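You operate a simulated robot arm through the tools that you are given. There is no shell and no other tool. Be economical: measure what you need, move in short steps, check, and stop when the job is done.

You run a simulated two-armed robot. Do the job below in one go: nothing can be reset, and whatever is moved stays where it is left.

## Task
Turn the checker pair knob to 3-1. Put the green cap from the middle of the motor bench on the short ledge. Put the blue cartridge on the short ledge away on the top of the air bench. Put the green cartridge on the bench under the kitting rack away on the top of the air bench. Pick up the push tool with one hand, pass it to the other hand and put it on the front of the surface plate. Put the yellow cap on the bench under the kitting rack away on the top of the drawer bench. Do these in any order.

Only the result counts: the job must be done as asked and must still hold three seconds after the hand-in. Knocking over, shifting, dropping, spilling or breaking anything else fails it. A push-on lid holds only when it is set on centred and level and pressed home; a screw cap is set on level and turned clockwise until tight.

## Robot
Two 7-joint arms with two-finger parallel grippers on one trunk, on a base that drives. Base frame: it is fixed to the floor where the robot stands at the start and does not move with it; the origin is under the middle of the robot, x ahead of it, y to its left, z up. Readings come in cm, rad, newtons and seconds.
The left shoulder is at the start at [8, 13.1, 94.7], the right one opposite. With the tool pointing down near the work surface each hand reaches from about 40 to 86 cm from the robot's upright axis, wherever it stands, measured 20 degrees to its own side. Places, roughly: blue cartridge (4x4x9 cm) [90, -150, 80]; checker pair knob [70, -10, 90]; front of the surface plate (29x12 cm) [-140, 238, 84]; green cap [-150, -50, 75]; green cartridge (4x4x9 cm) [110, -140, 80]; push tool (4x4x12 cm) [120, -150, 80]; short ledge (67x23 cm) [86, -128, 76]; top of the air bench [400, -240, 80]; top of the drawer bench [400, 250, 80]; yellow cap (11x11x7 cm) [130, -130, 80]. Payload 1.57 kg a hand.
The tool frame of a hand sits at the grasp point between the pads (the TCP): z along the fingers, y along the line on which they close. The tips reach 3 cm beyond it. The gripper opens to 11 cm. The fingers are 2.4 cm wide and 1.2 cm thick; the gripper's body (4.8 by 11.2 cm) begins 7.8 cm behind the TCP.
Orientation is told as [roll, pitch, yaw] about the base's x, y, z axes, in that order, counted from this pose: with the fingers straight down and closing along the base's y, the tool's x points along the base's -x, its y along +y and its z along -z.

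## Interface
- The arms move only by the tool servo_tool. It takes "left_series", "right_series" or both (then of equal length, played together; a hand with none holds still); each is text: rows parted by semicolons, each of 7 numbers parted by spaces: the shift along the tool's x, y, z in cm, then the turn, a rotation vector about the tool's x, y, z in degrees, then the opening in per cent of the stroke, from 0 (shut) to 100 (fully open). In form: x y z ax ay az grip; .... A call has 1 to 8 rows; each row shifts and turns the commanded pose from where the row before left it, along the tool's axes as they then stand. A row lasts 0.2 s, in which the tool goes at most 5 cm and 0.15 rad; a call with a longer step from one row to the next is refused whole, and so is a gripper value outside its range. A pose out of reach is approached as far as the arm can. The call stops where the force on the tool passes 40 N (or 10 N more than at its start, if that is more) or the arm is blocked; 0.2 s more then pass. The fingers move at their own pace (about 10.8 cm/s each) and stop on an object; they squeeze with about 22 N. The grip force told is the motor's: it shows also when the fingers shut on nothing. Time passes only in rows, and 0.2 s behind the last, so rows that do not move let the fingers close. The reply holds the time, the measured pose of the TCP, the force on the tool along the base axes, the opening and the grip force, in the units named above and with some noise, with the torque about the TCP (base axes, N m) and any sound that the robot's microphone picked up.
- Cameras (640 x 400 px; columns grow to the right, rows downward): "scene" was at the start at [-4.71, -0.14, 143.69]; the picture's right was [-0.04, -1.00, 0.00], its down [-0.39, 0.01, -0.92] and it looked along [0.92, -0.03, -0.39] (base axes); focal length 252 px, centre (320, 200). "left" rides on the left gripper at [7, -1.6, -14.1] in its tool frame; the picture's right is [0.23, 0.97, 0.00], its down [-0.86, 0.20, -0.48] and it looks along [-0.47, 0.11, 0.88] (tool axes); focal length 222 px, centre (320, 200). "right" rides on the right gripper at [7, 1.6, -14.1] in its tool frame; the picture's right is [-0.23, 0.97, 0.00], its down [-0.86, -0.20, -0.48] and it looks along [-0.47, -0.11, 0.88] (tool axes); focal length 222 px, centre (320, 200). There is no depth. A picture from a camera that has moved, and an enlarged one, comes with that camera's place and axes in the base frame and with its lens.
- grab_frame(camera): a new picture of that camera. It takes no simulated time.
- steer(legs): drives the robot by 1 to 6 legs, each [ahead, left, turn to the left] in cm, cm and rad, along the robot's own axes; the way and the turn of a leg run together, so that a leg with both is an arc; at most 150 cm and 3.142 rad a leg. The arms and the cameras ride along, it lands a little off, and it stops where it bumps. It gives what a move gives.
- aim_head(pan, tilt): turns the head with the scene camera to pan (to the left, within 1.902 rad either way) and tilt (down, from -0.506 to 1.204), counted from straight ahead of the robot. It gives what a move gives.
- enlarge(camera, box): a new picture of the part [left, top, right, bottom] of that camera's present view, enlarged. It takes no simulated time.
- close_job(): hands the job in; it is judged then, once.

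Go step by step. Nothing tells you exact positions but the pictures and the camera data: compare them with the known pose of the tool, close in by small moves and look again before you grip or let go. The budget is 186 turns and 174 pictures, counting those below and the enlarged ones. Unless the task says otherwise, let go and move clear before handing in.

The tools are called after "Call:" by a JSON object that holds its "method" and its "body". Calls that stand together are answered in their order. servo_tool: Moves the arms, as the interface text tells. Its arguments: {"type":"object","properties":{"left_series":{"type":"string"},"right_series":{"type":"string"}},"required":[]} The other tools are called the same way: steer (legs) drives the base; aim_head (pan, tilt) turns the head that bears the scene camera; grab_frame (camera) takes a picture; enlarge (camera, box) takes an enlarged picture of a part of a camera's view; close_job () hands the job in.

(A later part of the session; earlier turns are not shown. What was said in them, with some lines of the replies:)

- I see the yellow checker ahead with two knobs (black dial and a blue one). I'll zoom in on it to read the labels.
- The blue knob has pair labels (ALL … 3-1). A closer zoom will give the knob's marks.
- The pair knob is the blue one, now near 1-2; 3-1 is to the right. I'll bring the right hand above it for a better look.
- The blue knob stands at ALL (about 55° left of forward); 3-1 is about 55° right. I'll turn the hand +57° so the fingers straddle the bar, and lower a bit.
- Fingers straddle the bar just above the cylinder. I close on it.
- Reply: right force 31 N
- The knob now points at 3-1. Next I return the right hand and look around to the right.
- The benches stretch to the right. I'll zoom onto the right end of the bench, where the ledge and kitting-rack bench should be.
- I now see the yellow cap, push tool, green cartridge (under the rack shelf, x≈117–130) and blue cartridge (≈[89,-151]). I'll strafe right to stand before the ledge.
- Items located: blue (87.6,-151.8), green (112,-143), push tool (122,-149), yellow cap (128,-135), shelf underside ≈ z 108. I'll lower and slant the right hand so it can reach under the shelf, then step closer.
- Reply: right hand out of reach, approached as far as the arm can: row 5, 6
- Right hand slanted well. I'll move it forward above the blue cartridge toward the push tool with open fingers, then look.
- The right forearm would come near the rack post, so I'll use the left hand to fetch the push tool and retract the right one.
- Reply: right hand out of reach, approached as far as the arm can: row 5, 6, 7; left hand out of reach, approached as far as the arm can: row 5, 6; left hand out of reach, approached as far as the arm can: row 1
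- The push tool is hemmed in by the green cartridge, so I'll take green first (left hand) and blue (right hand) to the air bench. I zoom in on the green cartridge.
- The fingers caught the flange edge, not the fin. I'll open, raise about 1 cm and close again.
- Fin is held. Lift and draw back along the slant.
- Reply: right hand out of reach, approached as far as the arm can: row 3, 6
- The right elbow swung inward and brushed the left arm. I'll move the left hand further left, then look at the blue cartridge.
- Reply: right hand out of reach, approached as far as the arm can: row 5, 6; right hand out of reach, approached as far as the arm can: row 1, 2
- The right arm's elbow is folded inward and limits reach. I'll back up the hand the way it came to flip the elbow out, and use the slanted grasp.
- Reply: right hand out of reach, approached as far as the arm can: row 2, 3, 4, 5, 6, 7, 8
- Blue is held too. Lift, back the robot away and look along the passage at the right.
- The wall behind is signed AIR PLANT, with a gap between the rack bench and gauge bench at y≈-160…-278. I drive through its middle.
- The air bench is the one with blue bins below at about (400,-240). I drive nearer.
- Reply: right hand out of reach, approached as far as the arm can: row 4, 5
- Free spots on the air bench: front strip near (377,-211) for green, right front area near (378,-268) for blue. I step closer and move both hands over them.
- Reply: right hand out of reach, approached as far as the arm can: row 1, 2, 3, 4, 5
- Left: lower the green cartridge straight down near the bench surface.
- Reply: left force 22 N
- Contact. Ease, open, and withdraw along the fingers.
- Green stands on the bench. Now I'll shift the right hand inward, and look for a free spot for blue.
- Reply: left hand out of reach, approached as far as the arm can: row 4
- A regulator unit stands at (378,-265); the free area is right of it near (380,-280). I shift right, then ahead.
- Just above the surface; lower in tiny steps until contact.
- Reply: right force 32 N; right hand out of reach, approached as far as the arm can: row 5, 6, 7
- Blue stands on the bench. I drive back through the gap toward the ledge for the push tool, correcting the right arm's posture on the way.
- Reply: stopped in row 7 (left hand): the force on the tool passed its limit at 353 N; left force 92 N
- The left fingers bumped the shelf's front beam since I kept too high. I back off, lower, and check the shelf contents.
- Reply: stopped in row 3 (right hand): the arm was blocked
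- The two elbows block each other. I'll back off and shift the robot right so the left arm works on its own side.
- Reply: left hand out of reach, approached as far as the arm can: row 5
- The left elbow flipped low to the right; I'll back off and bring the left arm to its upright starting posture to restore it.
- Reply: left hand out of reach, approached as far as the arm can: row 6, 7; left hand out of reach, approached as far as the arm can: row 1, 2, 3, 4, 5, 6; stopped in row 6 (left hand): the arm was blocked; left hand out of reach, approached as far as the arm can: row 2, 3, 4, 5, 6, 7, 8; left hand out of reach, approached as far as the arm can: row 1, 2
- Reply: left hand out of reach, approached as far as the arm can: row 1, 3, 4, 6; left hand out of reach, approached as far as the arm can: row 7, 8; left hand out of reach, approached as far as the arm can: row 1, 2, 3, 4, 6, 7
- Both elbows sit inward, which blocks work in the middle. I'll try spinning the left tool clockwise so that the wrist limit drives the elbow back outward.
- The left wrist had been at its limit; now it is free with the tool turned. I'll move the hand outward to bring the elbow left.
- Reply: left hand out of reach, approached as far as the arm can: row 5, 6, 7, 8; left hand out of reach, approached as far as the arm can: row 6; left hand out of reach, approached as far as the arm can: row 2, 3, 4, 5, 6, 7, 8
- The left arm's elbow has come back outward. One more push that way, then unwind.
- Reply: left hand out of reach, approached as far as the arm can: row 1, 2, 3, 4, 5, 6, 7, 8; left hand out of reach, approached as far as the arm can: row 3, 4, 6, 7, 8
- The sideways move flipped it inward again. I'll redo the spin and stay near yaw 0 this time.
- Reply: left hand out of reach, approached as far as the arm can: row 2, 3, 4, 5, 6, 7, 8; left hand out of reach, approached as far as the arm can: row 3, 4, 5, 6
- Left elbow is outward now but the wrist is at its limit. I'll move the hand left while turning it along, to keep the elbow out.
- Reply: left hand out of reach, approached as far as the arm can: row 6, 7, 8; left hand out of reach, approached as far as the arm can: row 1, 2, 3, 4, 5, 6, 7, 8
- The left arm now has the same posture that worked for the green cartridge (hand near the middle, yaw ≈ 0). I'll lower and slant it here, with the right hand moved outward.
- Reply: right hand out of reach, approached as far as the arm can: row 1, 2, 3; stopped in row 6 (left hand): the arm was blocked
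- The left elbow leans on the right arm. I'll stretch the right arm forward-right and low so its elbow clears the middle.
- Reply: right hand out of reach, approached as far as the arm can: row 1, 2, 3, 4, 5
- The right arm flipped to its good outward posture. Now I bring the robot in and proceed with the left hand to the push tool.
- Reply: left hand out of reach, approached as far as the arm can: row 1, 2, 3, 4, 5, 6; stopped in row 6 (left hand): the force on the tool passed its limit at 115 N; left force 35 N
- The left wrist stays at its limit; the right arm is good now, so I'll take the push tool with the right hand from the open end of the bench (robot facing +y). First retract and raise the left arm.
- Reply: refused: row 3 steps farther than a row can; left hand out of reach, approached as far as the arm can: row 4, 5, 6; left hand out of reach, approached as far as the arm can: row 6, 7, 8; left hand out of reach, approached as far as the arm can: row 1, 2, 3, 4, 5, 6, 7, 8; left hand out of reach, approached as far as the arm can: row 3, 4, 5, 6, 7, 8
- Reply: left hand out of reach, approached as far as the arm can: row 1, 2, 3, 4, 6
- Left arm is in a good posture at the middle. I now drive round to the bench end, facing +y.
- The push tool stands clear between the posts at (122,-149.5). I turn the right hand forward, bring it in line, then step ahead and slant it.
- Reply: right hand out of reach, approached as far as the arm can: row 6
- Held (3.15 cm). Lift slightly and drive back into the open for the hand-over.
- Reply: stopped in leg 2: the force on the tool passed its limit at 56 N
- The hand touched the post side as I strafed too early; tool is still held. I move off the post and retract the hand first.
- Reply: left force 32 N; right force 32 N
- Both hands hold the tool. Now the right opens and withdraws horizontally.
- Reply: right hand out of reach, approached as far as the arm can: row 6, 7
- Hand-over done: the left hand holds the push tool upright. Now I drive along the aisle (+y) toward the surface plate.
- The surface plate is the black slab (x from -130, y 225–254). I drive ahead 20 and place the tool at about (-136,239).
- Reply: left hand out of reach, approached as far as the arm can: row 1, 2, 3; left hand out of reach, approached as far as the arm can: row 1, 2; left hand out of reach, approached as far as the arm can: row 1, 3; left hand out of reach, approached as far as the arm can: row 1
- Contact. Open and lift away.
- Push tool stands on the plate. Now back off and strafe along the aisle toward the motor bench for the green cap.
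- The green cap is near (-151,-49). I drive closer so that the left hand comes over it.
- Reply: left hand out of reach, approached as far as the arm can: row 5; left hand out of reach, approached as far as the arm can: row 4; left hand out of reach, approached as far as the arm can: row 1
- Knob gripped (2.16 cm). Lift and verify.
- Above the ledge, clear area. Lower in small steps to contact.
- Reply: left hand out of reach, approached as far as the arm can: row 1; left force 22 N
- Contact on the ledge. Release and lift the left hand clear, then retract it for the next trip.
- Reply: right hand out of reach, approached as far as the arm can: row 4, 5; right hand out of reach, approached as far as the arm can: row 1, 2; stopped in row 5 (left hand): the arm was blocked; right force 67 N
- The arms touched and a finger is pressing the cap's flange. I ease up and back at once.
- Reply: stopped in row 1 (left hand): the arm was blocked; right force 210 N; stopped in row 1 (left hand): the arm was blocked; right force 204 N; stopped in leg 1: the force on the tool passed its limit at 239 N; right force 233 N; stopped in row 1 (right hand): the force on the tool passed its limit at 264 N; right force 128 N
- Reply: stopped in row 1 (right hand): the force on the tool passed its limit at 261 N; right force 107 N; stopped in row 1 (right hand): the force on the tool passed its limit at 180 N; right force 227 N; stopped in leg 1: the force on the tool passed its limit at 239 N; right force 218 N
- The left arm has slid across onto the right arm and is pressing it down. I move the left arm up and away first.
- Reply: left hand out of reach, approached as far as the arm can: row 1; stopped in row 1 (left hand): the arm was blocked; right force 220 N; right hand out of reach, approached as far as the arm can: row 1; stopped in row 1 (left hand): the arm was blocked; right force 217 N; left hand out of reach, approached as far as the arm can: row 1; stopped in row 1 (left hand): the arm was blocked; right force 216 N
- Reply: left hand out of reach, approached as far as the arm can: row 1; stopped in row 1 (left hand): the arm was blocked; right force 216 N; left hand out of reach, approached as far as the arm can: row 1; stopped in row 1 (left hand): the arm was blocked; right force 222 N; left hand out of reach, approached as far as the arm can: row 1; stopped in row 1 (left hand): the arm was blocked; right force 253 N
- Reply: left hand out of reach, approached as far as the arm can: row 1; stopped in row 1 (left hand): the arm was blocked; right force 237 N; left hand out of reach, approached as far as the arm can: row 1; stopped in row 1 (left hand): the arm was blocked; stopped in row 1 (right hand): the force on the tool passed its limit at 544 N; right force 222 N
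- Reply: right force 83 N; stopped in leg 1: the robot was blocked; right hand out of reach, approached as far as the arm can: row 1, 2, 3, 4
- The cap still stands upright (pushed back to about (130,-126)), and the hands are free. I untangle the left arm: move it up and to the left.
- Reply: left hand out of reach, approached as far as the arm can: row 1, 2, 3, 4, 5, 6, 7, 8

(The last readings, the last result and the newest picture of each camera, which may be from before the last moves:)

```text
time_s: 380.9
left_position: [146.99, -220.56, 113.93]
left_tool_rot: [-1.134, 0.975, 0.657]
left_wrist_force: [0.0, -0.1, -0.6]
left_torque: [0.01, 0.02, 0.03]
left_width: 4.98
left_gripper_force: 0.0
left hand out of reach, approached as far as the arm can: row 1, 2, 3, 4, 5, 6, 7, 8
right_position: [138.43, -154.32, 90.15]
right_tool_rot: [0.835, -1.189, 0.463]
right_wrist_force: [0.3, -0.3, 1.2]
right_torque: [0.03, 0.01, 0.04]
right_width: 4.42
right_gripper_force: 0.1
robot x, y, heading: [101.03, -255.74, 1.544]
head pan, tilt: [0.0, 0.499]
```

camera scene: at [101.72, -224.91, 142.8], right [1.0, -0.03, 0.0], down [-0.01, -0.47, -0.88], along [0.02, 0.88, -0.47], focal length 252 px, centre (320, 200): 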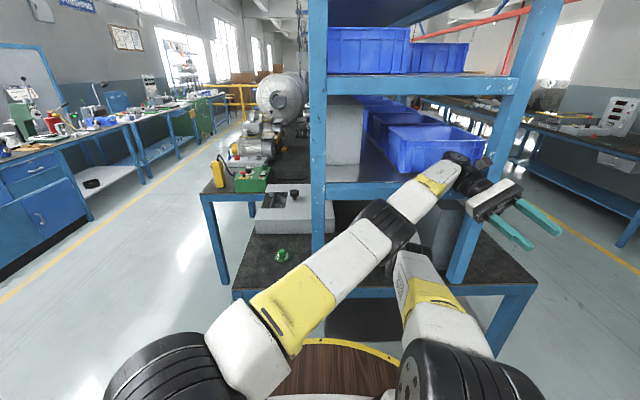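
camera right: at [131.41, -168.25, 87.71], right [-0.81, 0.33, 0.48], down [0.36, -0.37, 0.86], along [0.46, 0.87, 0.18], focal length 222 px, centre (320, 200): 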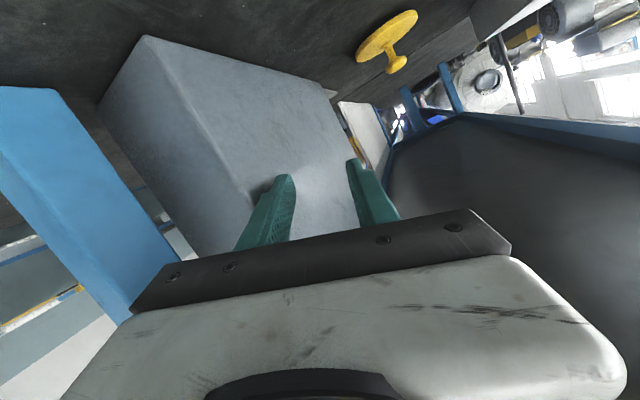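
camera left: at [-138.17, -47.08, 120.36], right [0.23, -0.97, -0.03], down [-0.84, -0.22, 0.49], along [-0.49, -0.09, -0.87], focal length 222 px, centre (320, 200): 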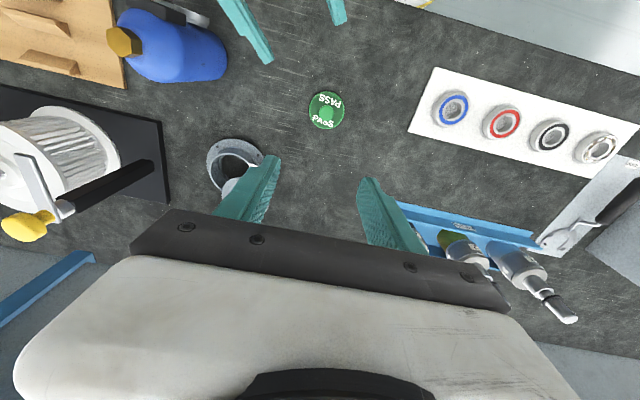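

Call:
{"method": "servo_tool", "body": {"left_series": "0 0 0 -4.1 -6.6 0 45; 0 0 0 -4.1 -6.6 0 45; 0 0 0 -4.1 -6.6 0 45; 0 0 0 -4.1 -6.6 0 45; 0 0 0 -4.1 -6.6 0 45; 0 0 0 -4.1 -6.6 0 45; 0 0 0 -4.1 -6.6 0 45; 0 0 0 -4.1 -6.6 0 45"}}

```text
time_s: 382.7
left_position: [148.08, -222.38, 114.85]
left_tool_rot: [-0.127, 0.209, 1.293]
left_wrist_force: [-0.1, -0.2, 0.8]
left_torque: [-0.06, -0.01, -0.01]
left_width: 4.96
left_gripper_force: 0.1
left hand out of reach, approached as far as the arm can: row 1, 2
right_position: [138.5, -154.26, 90.21]
right_tool_rot: [0.832, -1.192, 0.462]
right_wrist_force: [-0.6, 0.2, 0.4]
right_torque: [0.03, -0.04, -0.03]
right_width: 4.39
right_gripper_force: 0.0
robot x, y, heading: [100.97, -256.13, 1.541]
head pan, tilt: [0.0, 0.499]
```

Call:
{"method": "servo_tool", "body": {"left_series": "1 3.6 -2.5 0 0 0 45; 1 3.6 -2.5 0 0 0 45; 1 3.6 -2.5 0 0 0 45; 1 3.8 -1.5 0 0 0 45; 1 4 0 0 0 0 45; 1 4 0 0 0 0 45; 1 4 0 0 0 0 45; 0 4 0 0 0 0 45"}}

```text
time_s: 384.5
left_position: [116.41, -219.56, 121.16]
left_tool_rot: [-0.125, 0.211, 1.289]
left_wrist_force: [0.4, 0.1, 0.8]
left_torque: [-0.01, 0.01, -0.01]
left_width: 4.96
left_gripper_force: 0.1
right_position: [138.52, -154.41, 90.22]
right_tool_rot: [0.835, -1.189, 0.461]
right_wrist_force: [-1.2, -2.2, -0.6]
right_torque: [0.01, 0.01, 0.03]
right_width: 4.4
right_gripper_force: 0.1
robot x, y, heading: [100.95, -256.08, 1.537]
head pan, tilt: [0.0, 0.499]
```

Call:
{"method": "servo_tool", "body": {"left_series": "0 3.5 0 -3.6 -6 0 45; 0 3.5 0 -3.6 -6 0 45; 0 4 0 0 0 0 45; 0 4 0 0 0 0 45; 0 4 0 0 0 0 45; 0 4 0 0 0 -4 45; 0 4 0 0 0 -4 45; 0 4 0 0 0 -4 45"}}

```text
time_s: 386.3
left_position: [103.05, -218.04, 120.26]
left_tool_rot: [-0.001, 0.002, 1.52]
left_wrist_force: [1.3, -1.0, -0.3]
left_torque: [0.01, -0.03, 0.01]
left_width: 4.95
left_gripper_force: 0.1
left hand out of reach, approached as far as the arm can: row 2, 3, 4, 5, 6, 7, 8
right_position: [138.54, -154.39, 90.12]
right_tool_rot: [0.834, -1.19, 0.46]
right_wrist_force: [-0.2, -0.3, -0.6]
right_torque: [0.02, 0.02, -0.02]
right_width: 4.4
right_gripper_force: 0.0
robot x, y, heading: [100.97, -255.59, 1.537]
head pan, tilt: [0.0, 0.499]
```

Call:
{"method": "servo_tool", "body": {"left_series": "0 2.5 0 0 0 -6 45; 0 2.5 0 0 0 -6 45; -0.5 2.5 0 0 0 -6 45; -0.5 2.5 0 0 0 -6 45; -1 2.5 0 0 0 -6 45; -1 2.5 0 0 0 -6 45; -1.3 2.4 0 0 0 -6 45; -1.5 2.3 0 0 0 -6 45"}}

Call:
{"method": "servo_tool", "body": {"right_series": "-1 0 -4 0 0 0 60; -1 0 -4 0 0 0 60; -1 0 -4 0 0 0 60; -1 0 -4 0 0 0 60"}}

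```text
time_s: 388.1
left_position: [82.09, -218.53, 120.09]
left_tool_rot: [0.001, 0.0, 2.354]
left_wrist_force: [-0.2, -0.4, 0.4]
left_torque: [-0.02, 0.0, -0.02]
left_width: 4.96
left_gripper_force: 0.0
right_position: [138.5, -154.25, 90.19]
right_tool_rot: [0.835, -1.19, 0.463]
right_wrist_force: [0.0, 0.6, 0.7]
right_torque: [0.01, 0.0, 0.01]
right_width: 4.38
right_gripper_force: 0.1
robot x, y, heading: [101.08, -255.28, 1.539]
head pan, tilt: [0.0, 0.499]
```

```text
time_s: 388.6
left_position: [81.83, -218.56, 119.99]
left_tool_rot: [0.002, 0.002, 2.357]
left_wrist_force: [1.1, -0.9, -0.3]
left_torque: [0.01, -0.02, 0.0]
left_width: 4.94
left_gripper_force: 0.1
right_position: [137.86, -154.1, 91.39]
right_tool_rot: [0.813, -1.177, 0.495]
right_wrist_force: [-8.5, -1.1, 0.7]
right_torque: [0.02, 0.06, 0.13]
right_width: 5.93
right_gripper_force: 0.0
right hand out of reach, approached as far as the arm can: row 1, 2
robot x, y, heading: [100.9, -255.93, 1.543]
head pan, tilt: [0.0, 0.499]
stopped in row 2 (right hand): the force on the tool passed its limit at 44 N (the readings are from after the stop); the commanded pose is now the measured one
```

Call:
{"method": "servo_tool", "body": {"right_series": "0 1 -3 0 0 -6 40; 0 1 -4 0 0 -6 40; 0 0 -4.5 0 0 -5 40; 0 0 -4.5 0 0 0 40; 0 0 -4.5 0 0 0 40; 0 0 -4.5 0 0 0 40; 0 0 -4.5 0 0 0 40; 0 0 -4.5 0 0 0 40"}}

```text
time_s: 390.4
left_position: [82.0, -218.56, 120.17]
left_tool_rot: [0.002, 0.003, 2.357]
left_wrist_force: [-0.5, -0.7, -1.2]
left_torque: [-0.03, 0.02, -0.01]
left_width: 4.94
left_gripper_force: 0.1
right_position: [135.86, -153.02, 94.7]
right_tool_rot: [-0.015, -1.302, 1.358]
right_wrist_force: [0.2, -0.8, 0.1]
right_torque: [-0.01, -0.01, 0.0]
right_width: 4.41
right_gripper_force: 0.2
right hand out of reach, approached as far as the arm can: row 1, 2, 3, 4, 5, 6, 7, 8
robot x, y, heading: [101.11, -255.69, 1.542]
head pan, tilt: [0.0, 0.499]
```

Call:
{"method": "servo_tool", "body": {"right_series": "0 0 0 0 6 0 40; 0 0 0 0 6 0 40; 0 0 -1 0 6 0 40; 0 0 -2 0 6 0 40; 0 0 -3 0 4 0 40; 0 0 -4 0 0 0 40; 0 0 -4.5 0 0 0 40; 0 0 -4.5 0 0 0 40"}}

```text
time_s: 392.1
left_position: [81.93, -218.51, 120.13]
left_tool_rot: [0.002, 0.001, 2.358]
left_wrist_force: [-0.5, 0.3, -0.3]
left_torque: [-0.01, 0.0, 0.0]
left_width: 4.99
left_gripper_force: 0.1
right_position: [132.57, -158.68, 98.49]
right_tool_rot: [-0.01, -0.781, 1.344]
right_wrist_force: [-0.7, 0.1, 1.1]
right_torque: [0.01, 0.0, 0.02]
right_width: 4.37
right_gripper_force: 0.0
right hand out of reach, approached as far as the arm can: row 1, 2, 5, 6, 7, 8
robot x, y, heading: [100.9, -256.01, 1.544]
head pan, tilt: [0.0, 0.499]
stopped in row 8 (right hand): the force on the tool passed its limit at 58 N (the readings are from after the stop); the commanded pose is now the measured one
```

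Call:
{"method": "servo_tool", "body": {"right_series": "1.4 0 1.4 0 0 0 40; 1.4 0 1.4 0 0 0 40; 2.9 0 -2.9 0 0 0 40; 2.9 0 -2.9 0 0 0 40; 2.9 0 -2.9 0 0 0 40; 2.9 0 -2.9 0 0 0 40; 0 0 0 0 0 0 40"}}

Call:
{"method": "grab_frame", "body": {"camera": "scene"}}

```text
time_s: 393.6
left_position: [81.86, -218.5, 120.1]
left_tool_rot: [0.002, 0.002, 2.355]
left_wrist_force: [0.6, 0.6, 0.1]
left_torque: [0.04, 0.03, 0.02]
left_width: 4.96
left_gripper_force: 0.0
right_position: [132.63, -158.52, 94.65]
right_tool_rot: [-0.011, -0.78, 1.344]
right_wrist_force: [-0.1, 0.2, 0.2]
right_torque: [0.02, 0.02, 0.02]
right_width: 4.38
right_gripper_force: 0.1
right hand out of reach, approached as far as the arm can: row 3, 4, 5, 6
robot x, y, heading: [100.95, -255.78, 1.539]
head pan, tilt: [0.0, 0.499]
```

```text
2 pictures are left
camera scene: at [100.81, -260.5, 142.81], right [1.0, -0.03, 0.0], down [-0.01, -0.48, -0.88], along [0.03, 0.88, -0.48], focal length 252 px, centre (320, 200)
```

scene: 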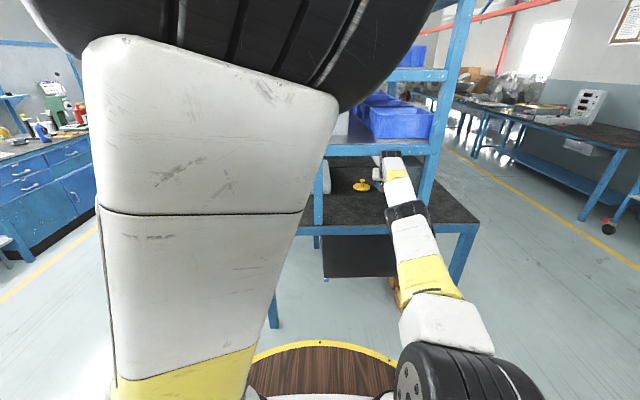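

The right arm is now stretched low and flat, which suits reaching under the shelf. I lower and pitch the hand, then check position.

Call:
{"method": "servo_tool", "body": {"right_series": "0 0 0 0 -6 0 60; 0 0 0 0 -6 0 60; 3.3 0 2.1 0 0 0 60; 3.3 0 2.1 0 0 0 60; 2.6 0 1.7 0 0 0 60; 0 0 0 0 0 0 60"}}

```text
time_s: 395.1
left_position: [81.93, -218.59, 119.97]
left_tool_rot: [0.002, 0.002, 2.355]
left_wrist_force: [-0.2, 0.3, 0.2]
left_torque: [-0.02, 0.01, 0.02]
left_width: 4.95
left_gripper_force: 0.1
right_position: [132.76, -156.02, 84.67]
right_tool_rot: [-0.013, -0.993, 1.351]
right_wrist_force: [-0.3, 0.3, -0.1]
right_torque: [0.02, 0.01, -0.04]
right_width: 6.6
right_gripper_force: 0.1
right hand out of reach, approached as far as the arm can: row 1, 2, 5
robot x, y, heading: [101.13, -255.84, 1.542]
head pan, tilt: [0.0, 0.499]
```

Call:
{"method": "steer", "body": {"legs": [[18, 3.5, 0]]}}

Call:
{"method": "grab_frame", "body": {"camera": "right"}}

```text
time_s: 396.6
left_position: [79.1, -200.59, 120.12]
left_tool_rot: [0.002, 0.002, 2.351]
left_wrist_force: [-0.6, 0.7, 0.2]
left_torque: [0.0, 0.02, -0.04]
left_width: 4.98
left_gripper_force: 0.1
right_position: [130.23, -138.18, 84.55]
right_tool_rot: [-0.016, -0.99, 1.347]
right_wrist_force: [-0.5, 0.2, 0.5]
right_torque: [0.04, -0.04, 0.0]
right_width: 6.61
right_gripper_force: 0.1
robot x, y, heading: [98.22, -237.75, 1.541]
head pan, tilt: [0.0, 0.499]
```

```text
1 pictures are left
camera right: at [124.81, -152.99, 86.48], right [-0.92, 0.35, 0.18], down [0.2, 0.02, 0.98], along [0.34, 0.94, -0.09], focal length 222 px, centre (320, 200)
```

right: 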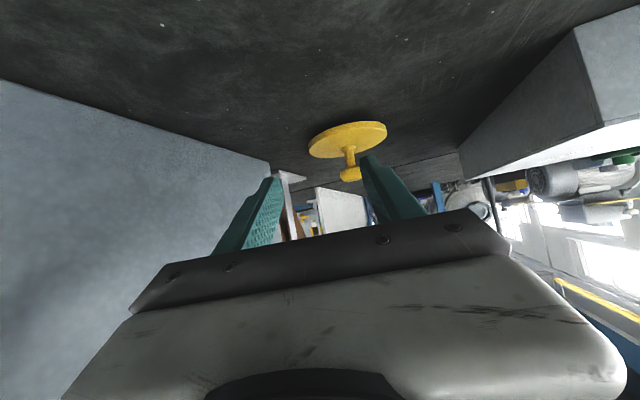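

Call:
{"method": "servo_tool", "body": {"right_series": "1 0 0.6 0 0 0 60; 0.9 0 0.6 0 0 0 60; 0 0 0 0 0 0 60"}}

Call:
{"method": "steer", "body": {"legs": [[12, 0.9, 0]]}}

```text
time_s: 397.4
left_position: [79.03, -200.68, 120.2]
left_tool_rot: [0.002, 0.003, 2.351]
left_wrist_force: [0.0, -0.6, 0.5]
left_torque: [-0.02, -0.03, -0.06]
left_width: 4.98
left_gripper_force: 0.0
right_position: [129.39, -138.68, 82.15]
right_tool_rot: [-0.012, -0.993, 1.345]
right_wrist_force: [0.1, 0.0, 0.0]
right_torque: [0.02, 0.0, 0.01]
right_width: 6.62
right_gripper_force: 0.1
right hand out of reach, approached as far as the arm can: row 1
robot x, y, heading: [97.35, -238.1, 1.538]
head pan, tilt: [0.0, 0.499]
```

```text
time_s: 398.6
left_position: [78.46, -188.75, 120.17]
left_tool_rot: [0.001, 0.002, 2.353]
left_wrist_force: [0.4, -0.1, 0.4]
left_torque: [0.01, -0.01, -0.02]
left_width: 4.94
left_gripper_force: 0.2
right_position: [128.75, -126.81, 82.11]
right_tool_rot: [-0.014, -0.991, 1.347]
right_wrist_force: [0.1, -0.8, -0.5]
right_torque: [-0.04, 0.01, -0.03]
right_width: 6.6
right_gripper_force: 0.1
robot x, y, heading: [97.48, -226.2, 1.542]
head pan, tilt: [0.0, 0.499]
```

Call:
{"method": "servo_tool", "body": {"right_series": "0 -0.4 0.4 0 0 0 60; 0 0 0 0 0 0 30; 0 0 0 0 0 0 0; 0 0 0 0 0 0 0; 0 0 0 0 0 0 0"}}

```text
time_s: 399.8
left_position: [78.47, -188.85, 120.03]
left_tool_rot: [0.002, 0.002, 2.353]
left_wrist_force: [0.4, -0.1, 0.5]
left_torque: [0.02, -0.03, 0.01]
left_width: 4.97
left_gripper_force: 0.1
right_position: [128.79, -126.83, 82.05]
right_tool_rot: [-0.015, -0.992, 1.347]
right_wrist_force: [2.6, -0.9, 2.0]
right_torque: [0.05, -0.06, -0.09]
right_width: 3.4
right_gripper_force: 21.8
right hand out of reach, approached as far as the arm can: row 1
robot x, y, heading: [97.47, -226.1, 1.539]
head pan, tilt: [0.0, 0.499]
```

The knob is held (3.4 cm). Lift a little and back straight out.

Call:
{"method": "servo_tool", "body": {"right_series": "-1 0 -0.7 0 0 0 0; -1.2 0 -0.8 0 0 0 0; 0 0 0 0 0 0 0"}}

Call:
{"method": "steer", "body": {"legs": [[-27, 0, 0]]}}

```text
time_s: 400.6
left_position: [78.48, -188.82, 120.1]
left_tool_rot: [0.002, 0.001, 2.353]
left_wrist_force: [-0.7, 0.5, 0.0]
left_torque: [0.03, -0.01, -0.05]
left_width: 4.95
left_gripper_force: 0.1
right_position: [128.8, -126.77, 84.64]
right_tool_rot: [-0.013, -0.992, 1.347]
right_wrist_force: [0.0, 0.1, -1.5]
right_torque: [-0.01, -0.01, -0.02]
right_width: 3.39
right_gripper_force: 23.0
robot x, y, heading: [97.16, -226.0, 1.538]
head pan, tilt: [0.0, 0.499]
```

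```text
time_s: 402.5
left_position: [77.76, -215.29, 120.09]
left_tool_rot: [0.002, 0.001, 2.346]
left_wrist_force: [-0.8, -0.5, 0.0]
left_torque: [-0.05, 0.03, -0.02]
left_width: 4.96
left_gripper_force: 0.1
right_position: [128.64, -153.55, 84.7]
right_tool_rot: [-0.012, -0.99, 1.342]
right_wrist_force: [-0.3, -0.1, -1.7]
right_torque: [-0.04, -0.01, -0.03]
right_width: 3.4
right_gripper_force: 22.1
robot x, y, heading: [96.55, -252.64, 1.531]
head pan, tilt: [0.0, 0.499]
```

Call:
{"method": "servo_tool", "body": {"right_series": "0.5 0 -4 0 0 0 0; 0.5 0 -4 0 0 0 0; 0.5 0 -4 0 0 0 0"}}

```text
time_s: 403.3
left_position: [77.79, -215.25, 119.94]
left_tool_rot: [0.001, 0.001, 2.347]
left_wrist_force: [0.4, -0.9, 0.4]
left_torque: [-0.02, -0.01, -0.02]
left_width: 4.95
left_gripper_force: 0.1
right_position: [125.88, -163.78, 90.14]
right_tool_rot: [-0.014, -0.993, 1.341]
right_wrist_force: [0.7, -0.4, -1.8]
right_torque: [-0.01, -0.04, -0.02]
right_width: 3.39
right_gripper_force: 22.3
robot x, y, heading: [96.81, -252.82, 1.534]
head pan, tilt: [0.0, 0.499]
```

Call:
{"method": "servo_tool", "body": {"right_series": "0.5 0 -4 0 0 0 0; 0.5 0 -4 0 0 0 0; 0.5 0 -4 0 0 0 0; 0 0 -3 0 0 0 0"}}

```text
time_s: 404.3
left_position: [77.84, -215.15, 120.02]
left_tool_rot: [0.001, 0.003, 2.346]
left_wrist_force: [1.4, 0.2, 0.8]
left_torque: [-0.03, -0.02, 0.01]
left_width: 4.92
left_gripper_force: 0.1
right_position: [122.69, -177.12, 96.81]
right_tool_rot: [-0.015, -0.991, 1.34]
right_wrist_force: [0.6, 0.6, -2.2]
right_torque: [0.0, 0.01, -0.01]
right_width: 3.4
right_gripper_force: 21.5
robot x, y, heading: [96.3, -253.12, 1.532]
head pan, tilt: [0.0, 0.499]
```

The cap is out in the open. Now I drive round to the aisle behind the rack toward the drawer bench.

Call:
{"method": "steer", "body": {"legs": [[3, 0, 0.03], [0, -150, 0], [0, -17, 0]]}}

```text
time_s: 413.2
left_position: [243.57, -212.58, 120.0]
left_tool_rot: [0.002, 0.0, 2.398]
left_wrist_force: [-0.1, -0.1, 0.4]
left_torque: [-0.01, 0.0, 0.04]
left_width: 4.96
left_gripper_force: 0.1
right_position: [286.57, -172.19, 96.83]
right_tool_rot: [-0.015, -0.99, 1.393]
right_wrist_force: [0.2, 0.2, -0.8]
right_torque: [-0.06, -0.02, 0.0]
right_width: 3.37
right_gripper_force: 21.7
robot x, y, heading: [264.15, -248.85, 1.585]
head pan, tilt: [0.0, 0.499]
```

Call:
{"method": "steer", "body": {"legs": [[150, 0, -0.014], [150, 0, 0], [150, 0, 0], [45, 0, 0]]}}

```text
time_s: 436.9
left_position: [234.6, 277.49, 120.17]
left_tool_rot: [0.002, 0.003, 2.447]
left_wrist_force: [-0.1, 0.8, 0.9]
left_torque: [0.02, -0.01, 0.0]
left_width: 4.92
left_gripper_force: 0.1
right_position: [275.57, 319.9, 96.86]
right_tool_rot: [-0.015, -0.991, 1.442]
right_wrist_force: [-0.4, 0.5, -2.3]
right_torque: [-0.02, -0.01, 0.01]
right_width: 3.39
right_gripper_force: 21.7
robot x, y, heading: [256.98, 242.13, 1.634]
head pan, tilt: [0.0, 0.499]
```

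Call:
{"method": "steer", "body": {"legs": [[0, 0, -1.634], [15, 0, 0]]}}

Call:
{"method": "aim_head", "body": {"pan": -0.25, "tilt": 0.5}}

Call:
{"method": "grab_frame", "body": {"camera": "scene"}}

```text
time_s: 442.3
left_position: [309.71, 260.35, 120.02]
left_tool_rot: [0.003, 0.001, 0.777]
left_wrist_force: [0.2, -0.6, -0.4]
left_torque: [-0.01, -0.03, 0.0]
left_width: 4.92
left_gripper_force: 0.1
right_position: [348.03, 215.48, 96.9]
right_tool_rot: [-0.015, -0.991, -0.228]
right_wrist_force: [0.4, 0.2, -0.8]
right_torque: [0.02, 0.02, -0.02]
right_width: 3.34
right_gripper_force: 22.0
robot x, y, heading: [272.4, 241.35, -0.033]
head pan, tilt: [0.0, 0.499]
```

```text
time_s: 443.1
left_position: [309.88, 260.44, 120.02]
left_tool_rot: [0.002, 0.002, 0.777]
left_wrist_force: [-0.2, -0.1, 0.4]
left_torque: [-0.04, 0.0, -0.01]
left_width: 4.94
left_gripper_force: 0.0
right_position: [348.01, 215.52, 96.78]
right_tool_rot: [-0.012, -0.991, -0.225]
right_wrist_force: [-0.6, -0.8, -2.9]
right_torque: [0.0, 0.03, 0.0]
right_width: 3.33
right_gripper_force: 22.1
robot x, y, heading: [272.33, 241.7, -0.035]
head pan, tilt: [-0.25, 0.499]
```

```text
0 pictures are left
camera scene: at [267.22, 239.7, 142.81], right [-0.28, -0.96, 0.0], down [-0.46, 0.13, -0.88], along [0.84, -0.25, -0.48], focal length 252 px, centre (320, 200)
```

scene: 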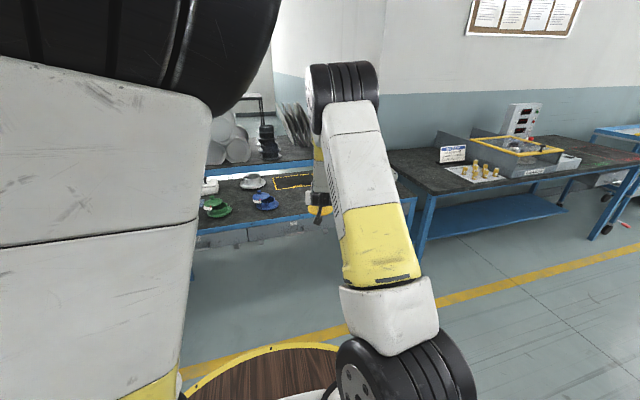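

No pictures remain. I see the drawer bench (front edge x≈363) with a free patch at about (377,218), right of the blue cap. I drive so the cap comes over it.

Call:
{"method": "steer", "body": {"legs": [[28, 3.7, 0]]}}

```text
time_s: 445.0
left_position: [337.64, 263.04, 120.11]
left_tool_rot: [0.002, 0.003, 0.779]
left_wrist_force: [0.7, -0.1, -0.3]
left_torque: [-0.01, 0.0, 0.01]
left_width: 4.94
left_gripper_force: 0.1
right_position: [375.83, 218.26, 96.71]
right_tool_rot: [-0.013, -0.992, -0.227]
right_wrist_force: [-0.1, 0.2, -2.4]
right_torque: [0.04, 0.02, 0.01]
right_width: 3.38
right_gripper_force: 21.9
robot x, y, heading: [300.44, 243.99, -0.036]
head pan, tilt: [-0.25, 0.499]
```

Call:
{"method": "servo_tool", "body": {"right_series": "2.65 0 1.73 0 0 0 0; 2.65 0 1.73 0 0 0 0; 2.2 0 1.4 0 0 0 0; 0 0 0 0 0 0 0"}}

```text
time_s: 446.0
left_position: [337.72, 263.07, 120.08]
left_tool_rot: [0.002, 0.001, 0.777]
left_wrist_force: [-0.5, -0.1, -0.2]
left_torque: [-0.03, 0.02, 0.02]
left_width: 4.94
left_gripper_force: 0.0
right_position: [375.62, 218.35, 87.79]
right_tool_rot: [-0.013, -0.991, -0.227]
right_wrist_force: [0.3, 0.6, -2.2]
right_torque: [0.01, 0.04, 0.0]
right_width: 3.36
right_gripper_force: 21.7
robot x, y, heading: [300.1, 244.25, -0.041]
head pan, tilt: [-0.25, 0.499]
```

Call:
{"method": "servo_tool", "body": {"right_series": "0.4 0 0.27 0 0 0 0; 0.4 0 0.27 0 0 0 0; 0.3 0 0.2 0 0 0 0; 0 0 0 0 0 0 0"}}

```text
time_s: 447.0
left_position: [337.65, 263.13, 120.02]
left_tool_rot: [0.003, 0.002, 0.78]
left_wrist_force: [-0.1, 0.2, 0.4]
left_torque: [-0.02, 0.0, 0.02]
left_width: 4.95
left_gripper_force: 0.1
right_position: [375.69, 218.28, 86.59]
right_tool_rot: [-0.015, -0.991, -0.229]
right_wrist_force: [0.0, 0.7, -1.8]
right_torque: [-0.01, 0.06, -0.04]
right_width: 3.39
right_gripper_force: 22.2
robot x, y, heading: [300.47, 244.67, -0.034]
head pan, tilt: [-0.25, 0.499]
```

Call:
{"method": "servo_tool", "body": {"right_series": "0.2 0 0.13 0 0 0 0; 0.2 0 0.13 0 0 0 0; 0.2 0 0.13 0 0 0 0; 0 0 0 0 0 0 0"}}

```text
time_s: 448.0
left_position: [337.64, 263.03, 120.09]
left_tool_rot: [0.002, 0.001, 0.778]
left_wrist_force: [0.9, -0.2, 0.6]
left_torque: [0.02, 0.0, 0.05]
left_width: 4.95
left_gripper_force: 0.0
right_position: [375.67, 218.33, 85.66]
right_tool_rot: [-0.014, -0.992, -0.23]
right_wrist_force: [-0.6, 0.1, -2.0]
right_torque: [0.04, 0.04, 0.0]
right_width: 3.36
right_gripper_force: 21.5
robot x, y, heading: [300.39, 244.25, -0.038]
head pan, tilt: [-0.25, 0.499]
```

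Call:
{"method": "servo_tool", "body": {"right_series": "0.2 0 0.13 0 0 0 0; 0.2 0 0.13 0 0 0 0; 0 0 0 0 0 0 0"}}

```text
time_s: 448.8
left_position: [337.57, 262.98, 120.02]
left_tool_rot: [0.002, 0.001, 0.778]
left_wrist_force: [1.0, 0.0, 0.4]
left_torque: [-0.02, -0.03, -0.02]
left_width: 4.93
left_gripper_force: 0.1
right_position: [375.73, 218.22, 85.32]
right_tool_rot: [-0.013, -0.992, -0.228]
right_wrist_force: [0.3, -0.2, -1.7]
right_torque: [0.03, 0.04, -0.05]
right_width: 3.39
right_gripper_force: 22.2
robot x, y, heading: [300.34, 244.59, -0.034]
head pan, tilt: [-0.25, 0.499]
```

Call:
{"method": "servo_tool", "body": {"right_series": "0.25 0 0.16 0 0 0 0; 0.25 0 0.16 0 0 0 0; 0.25 0 0.16 0 0 0 0; 0 0 0 0 0 0 0"}}

```text
time_s: 449.8
left_position: [337.65, 263.18, 120.1]
left_tool_rot: [0.002, 0.002, 0.778]
left_wrist_force: [-0.1, 0.1, 0.1]
left_torque: [0.01, 0.06, -0.02]
left_width: 4.98
left_gripper_force: 0.0
right_position: [375.73, 218.29, 84.51]
right_tool_rot: [-0.013, -0.993, -0.229]
right_wrist_force: [-0.1, 0.2, -1.5]
right_torque: [0.01, 0.05, 0.0]
right_width: 3.37
right_gripper_force: 22.0
robot x, y, heading: [299.87, 244.26, -0.04]
head pan, tilt: [-0.25, 0.499]
```

Call:
{"method": "servo_tool", "body": {"right_series": "0.25 0 0.16 0 0 0 0; 0.25 0 0.16 0 0 0 0; 0.25 0 0.16 0 0 0 0; 0 0 0 0 0 0 0"}}

```text
time_s: 450.8
left_position: [337.55, 263.05, 120.08]
left_tool_rot: [0.001, 0.002, 0.78]
left_wrist_force: [0.0, -0.5, 0.2]
left_torque: [0.0, -0.05, 0.01]
left_width: 4.93
left_gripper_force: 0.1
right_position: [375.7, 218.19, 83.65]
right_tool_rot: [-0.015, -0.991, -0.228]
right_wrist_force: [-0.7, 0.0, -1.3]
right_torque: [0.02, 0.02, 0.01]
right_width: 3.37
right_gripper_force: 22.2
robot x, y, heading: [299.94, 244.19, -0.033]
head pan, tilt: [-0.25, 0.499]
```

Call:
{"method": "servo_tool", "body": {"right_series": "0.25 0 0.16 0 0 0 0; 0.25 0 0.16 0 0 0 0; 0.25 0 0.16 0 0 0 0; 0 0 0 0 0 0 0"}}

```text
time_s: 451.8
left_position: [337.71, 262.94, 120.03]
left_tool_rot: [0.001, 0.002, 0.778]
left_wrist_force: [0.8, -0.2, 1.1]
left_torque: [0.0, -0.01, -0.01]
left_width: 4.93
left_gripper_force: 0.0
right_position: [375.74, 218.34, 82.71]
right_tool_rot: [-0.012, -0.991, -0.228]
right_wrist_force: [-0.8, -0.3, -2.2]
right_torque: [0.01, 0.03, 0.02]
right_width: 3.38
right_gripper_force: 22.0
robot x, y, heading: [300.59, 244.34, -0.035]
head pan, tilt: [-0.25, 0.499]
```

Call:
{"method": "servo_tool", "body": {"right_series": "-1.37 0 2.1 0 0 0 0; 0.25 0 0.16 0 0 0 0; 0.25 0 0.16 0 0 0 0; 0 0 0 0 0 0 0"}}

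```text
time_s: 452.8
left_position: [337.57, 263.06, 120.07]
left_tool_rot: [0.003, 0.001, 0.778]
left_wrist_force: [-0.1, 0.6, 0.7]
left_torque: [-0.03, 0.03, 0.02]
left_width: 4.94
left_gripper_force: 0.1
right_position: [378.14, 217.6, 82.14]
right_tool_rot: [-0.012, -0.994, -0.229]
right_wrist_force: [0.5, 0.1, 2.3]
right_torque: [0.15, -0.09, 0.04]
right_width: 3.37
right_gripper_force: 21.8
robot x, y, heading: [300.13, 244.08, -0.032]
head pan, tilt: [-0.25, 0.499]
```

Call:
{"method": "servo_tool", "body": {"right_series": "0.12 0 0.08 0 0 0 0; 0 0 0 0 0 0 0"}}

```text
time_s: 453.4
left_position: [337.57, 263.06, 120.17]
left_tool_rot: [0.001, 0.001, 0.777]
left_wrist_force: [-0.5, -0.1, -0.1]
left_torque: [0.01, 0.0, 0.02]
left_width: 4.94
left_gripper_force: 0.1
right_position: [378.24, 217.61, 82.12]
right_tool_rot: [-0.014, -0.996, -0.227]
right_wrist_force: [0.7, 2.1, 14.3]
right_torque: [0.05, -0.02, 0.04]
right_width: 3.38
right_gripper_force: 22.5
robot x, y, heading: [300.18, 244.45, -0.039]
head pan, tilt: [-0.25, 0.499]
```

The cap rests on the bench. Open, and back out along the fingers.

Call:
{"method": "servo_tool", "body": {"right_series": "-0.06 0 -0.04 0 0 0 0; 0 0 0 0 0 0 30; 0 0 0 0 0 0 60; 0 0 0 0 0 0 60; 0 0 -2 0 0 0 60; 0 0 -3 0 0 0 60; 0 0 -4 0 0 0 60; 0 0 -4 0 0 0 60"}}

Call:
{"method": "steer", "body": {"legs": [[-25, 0, 0]]}}

```text
time_s: 455.2
left_position: [337.65, 263.06, 119.95]
left_tool_rot: [0.002, 0.001, 0.777]
left_wrist_force: [0.2, -0.4, -0.3]
left_torque: [0.01, 0.02, 0.01]
left_width: 4.95
left_gripper_force: 0.1
right_position: [367.49, 220.2, 89.0]
right_tool_rot: [-0.015, -0.991, -0.225]
right_wrist_force: [0.3, -0.2, -0.6]
right_torque: [0.0, 0.0, -0.01]
right_width: 6.62
right_gripper_force: 0.0
robot x, y, heading: [300.54, 244.3, -0.036]
head pan, tilt: [-0.25, 0.499]
```

```text
time_s: 457.1
left_position: [312.38, 264.02, 120.1]
left_tool_rot: [0.002, 0.001, 0.778]
left_wrist_force: [0.2, 0.3, -0.2]
left_torque: [-0.03, 0.0, -0.03]
left_width: 4.95
left_gripper_force: 0.2
right_position: [342.22, 221.06, 88.96]
right_tool_rot: [-0.014, -0.991, -0.23]
right_wrist_force: [-0.4, -0.6, 0.2]
right_torque: [0.02, -0.02, -0.03]
right_width: 6.58
right_gripper_force: 0.1
robot x, y, heading: [275.1, 245.13, -0.036]
head pan, tilt: [-0.25, 0.499]
```

The hands are clear and all six items have been handled, so I'm handing in.

Call:
{"method": "close_job", "body": {}}

```text
The job is handed in.
```

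I handed the job in with all six parts attempted, but I can't vouch for the whole result. While I was reaching for the yellow cap the arms jammed. I also had no pictures left to check where that cap ended up.

- **Checker pair knob:** it points at 3-1, checked in a picture.
- **Green and blue cartridges:** both are standing on the air bench, checked in pictures.
- **Push tool:** the right hand picked it up and passed it to the left. It is standing on the front of the surface plate, checked in a picture.
- **Green cap:** it is on the short ledge, checked in a picture.
- **Yellow cap:** I set it down and let go at about (379, 217) on the bench that I took to be the drawer bench, right of a blue cap. Contact force told me when it touched down. I never saw it in place.

**Knocks and bumps on the way:**
- **Rack:** the left hand hit the rack's front shelf beam at 353 N, and the hands hit the front post twice, at 115 N and 56 N.
- **Jam at the kitting-rack bench:** the arms tangled, the robot tilted back about 8 degrees, and the right hand pushed at up to 544 N. The yellow cap slid about 10 cm but stayed upright.
- **Backing out:** the base stopped against something behind it, probably the gauge bench.

In later pictures the bins, the gray box and the ledge items looked unmoved. I did not check everything near those contacts, so something else may have shifted.
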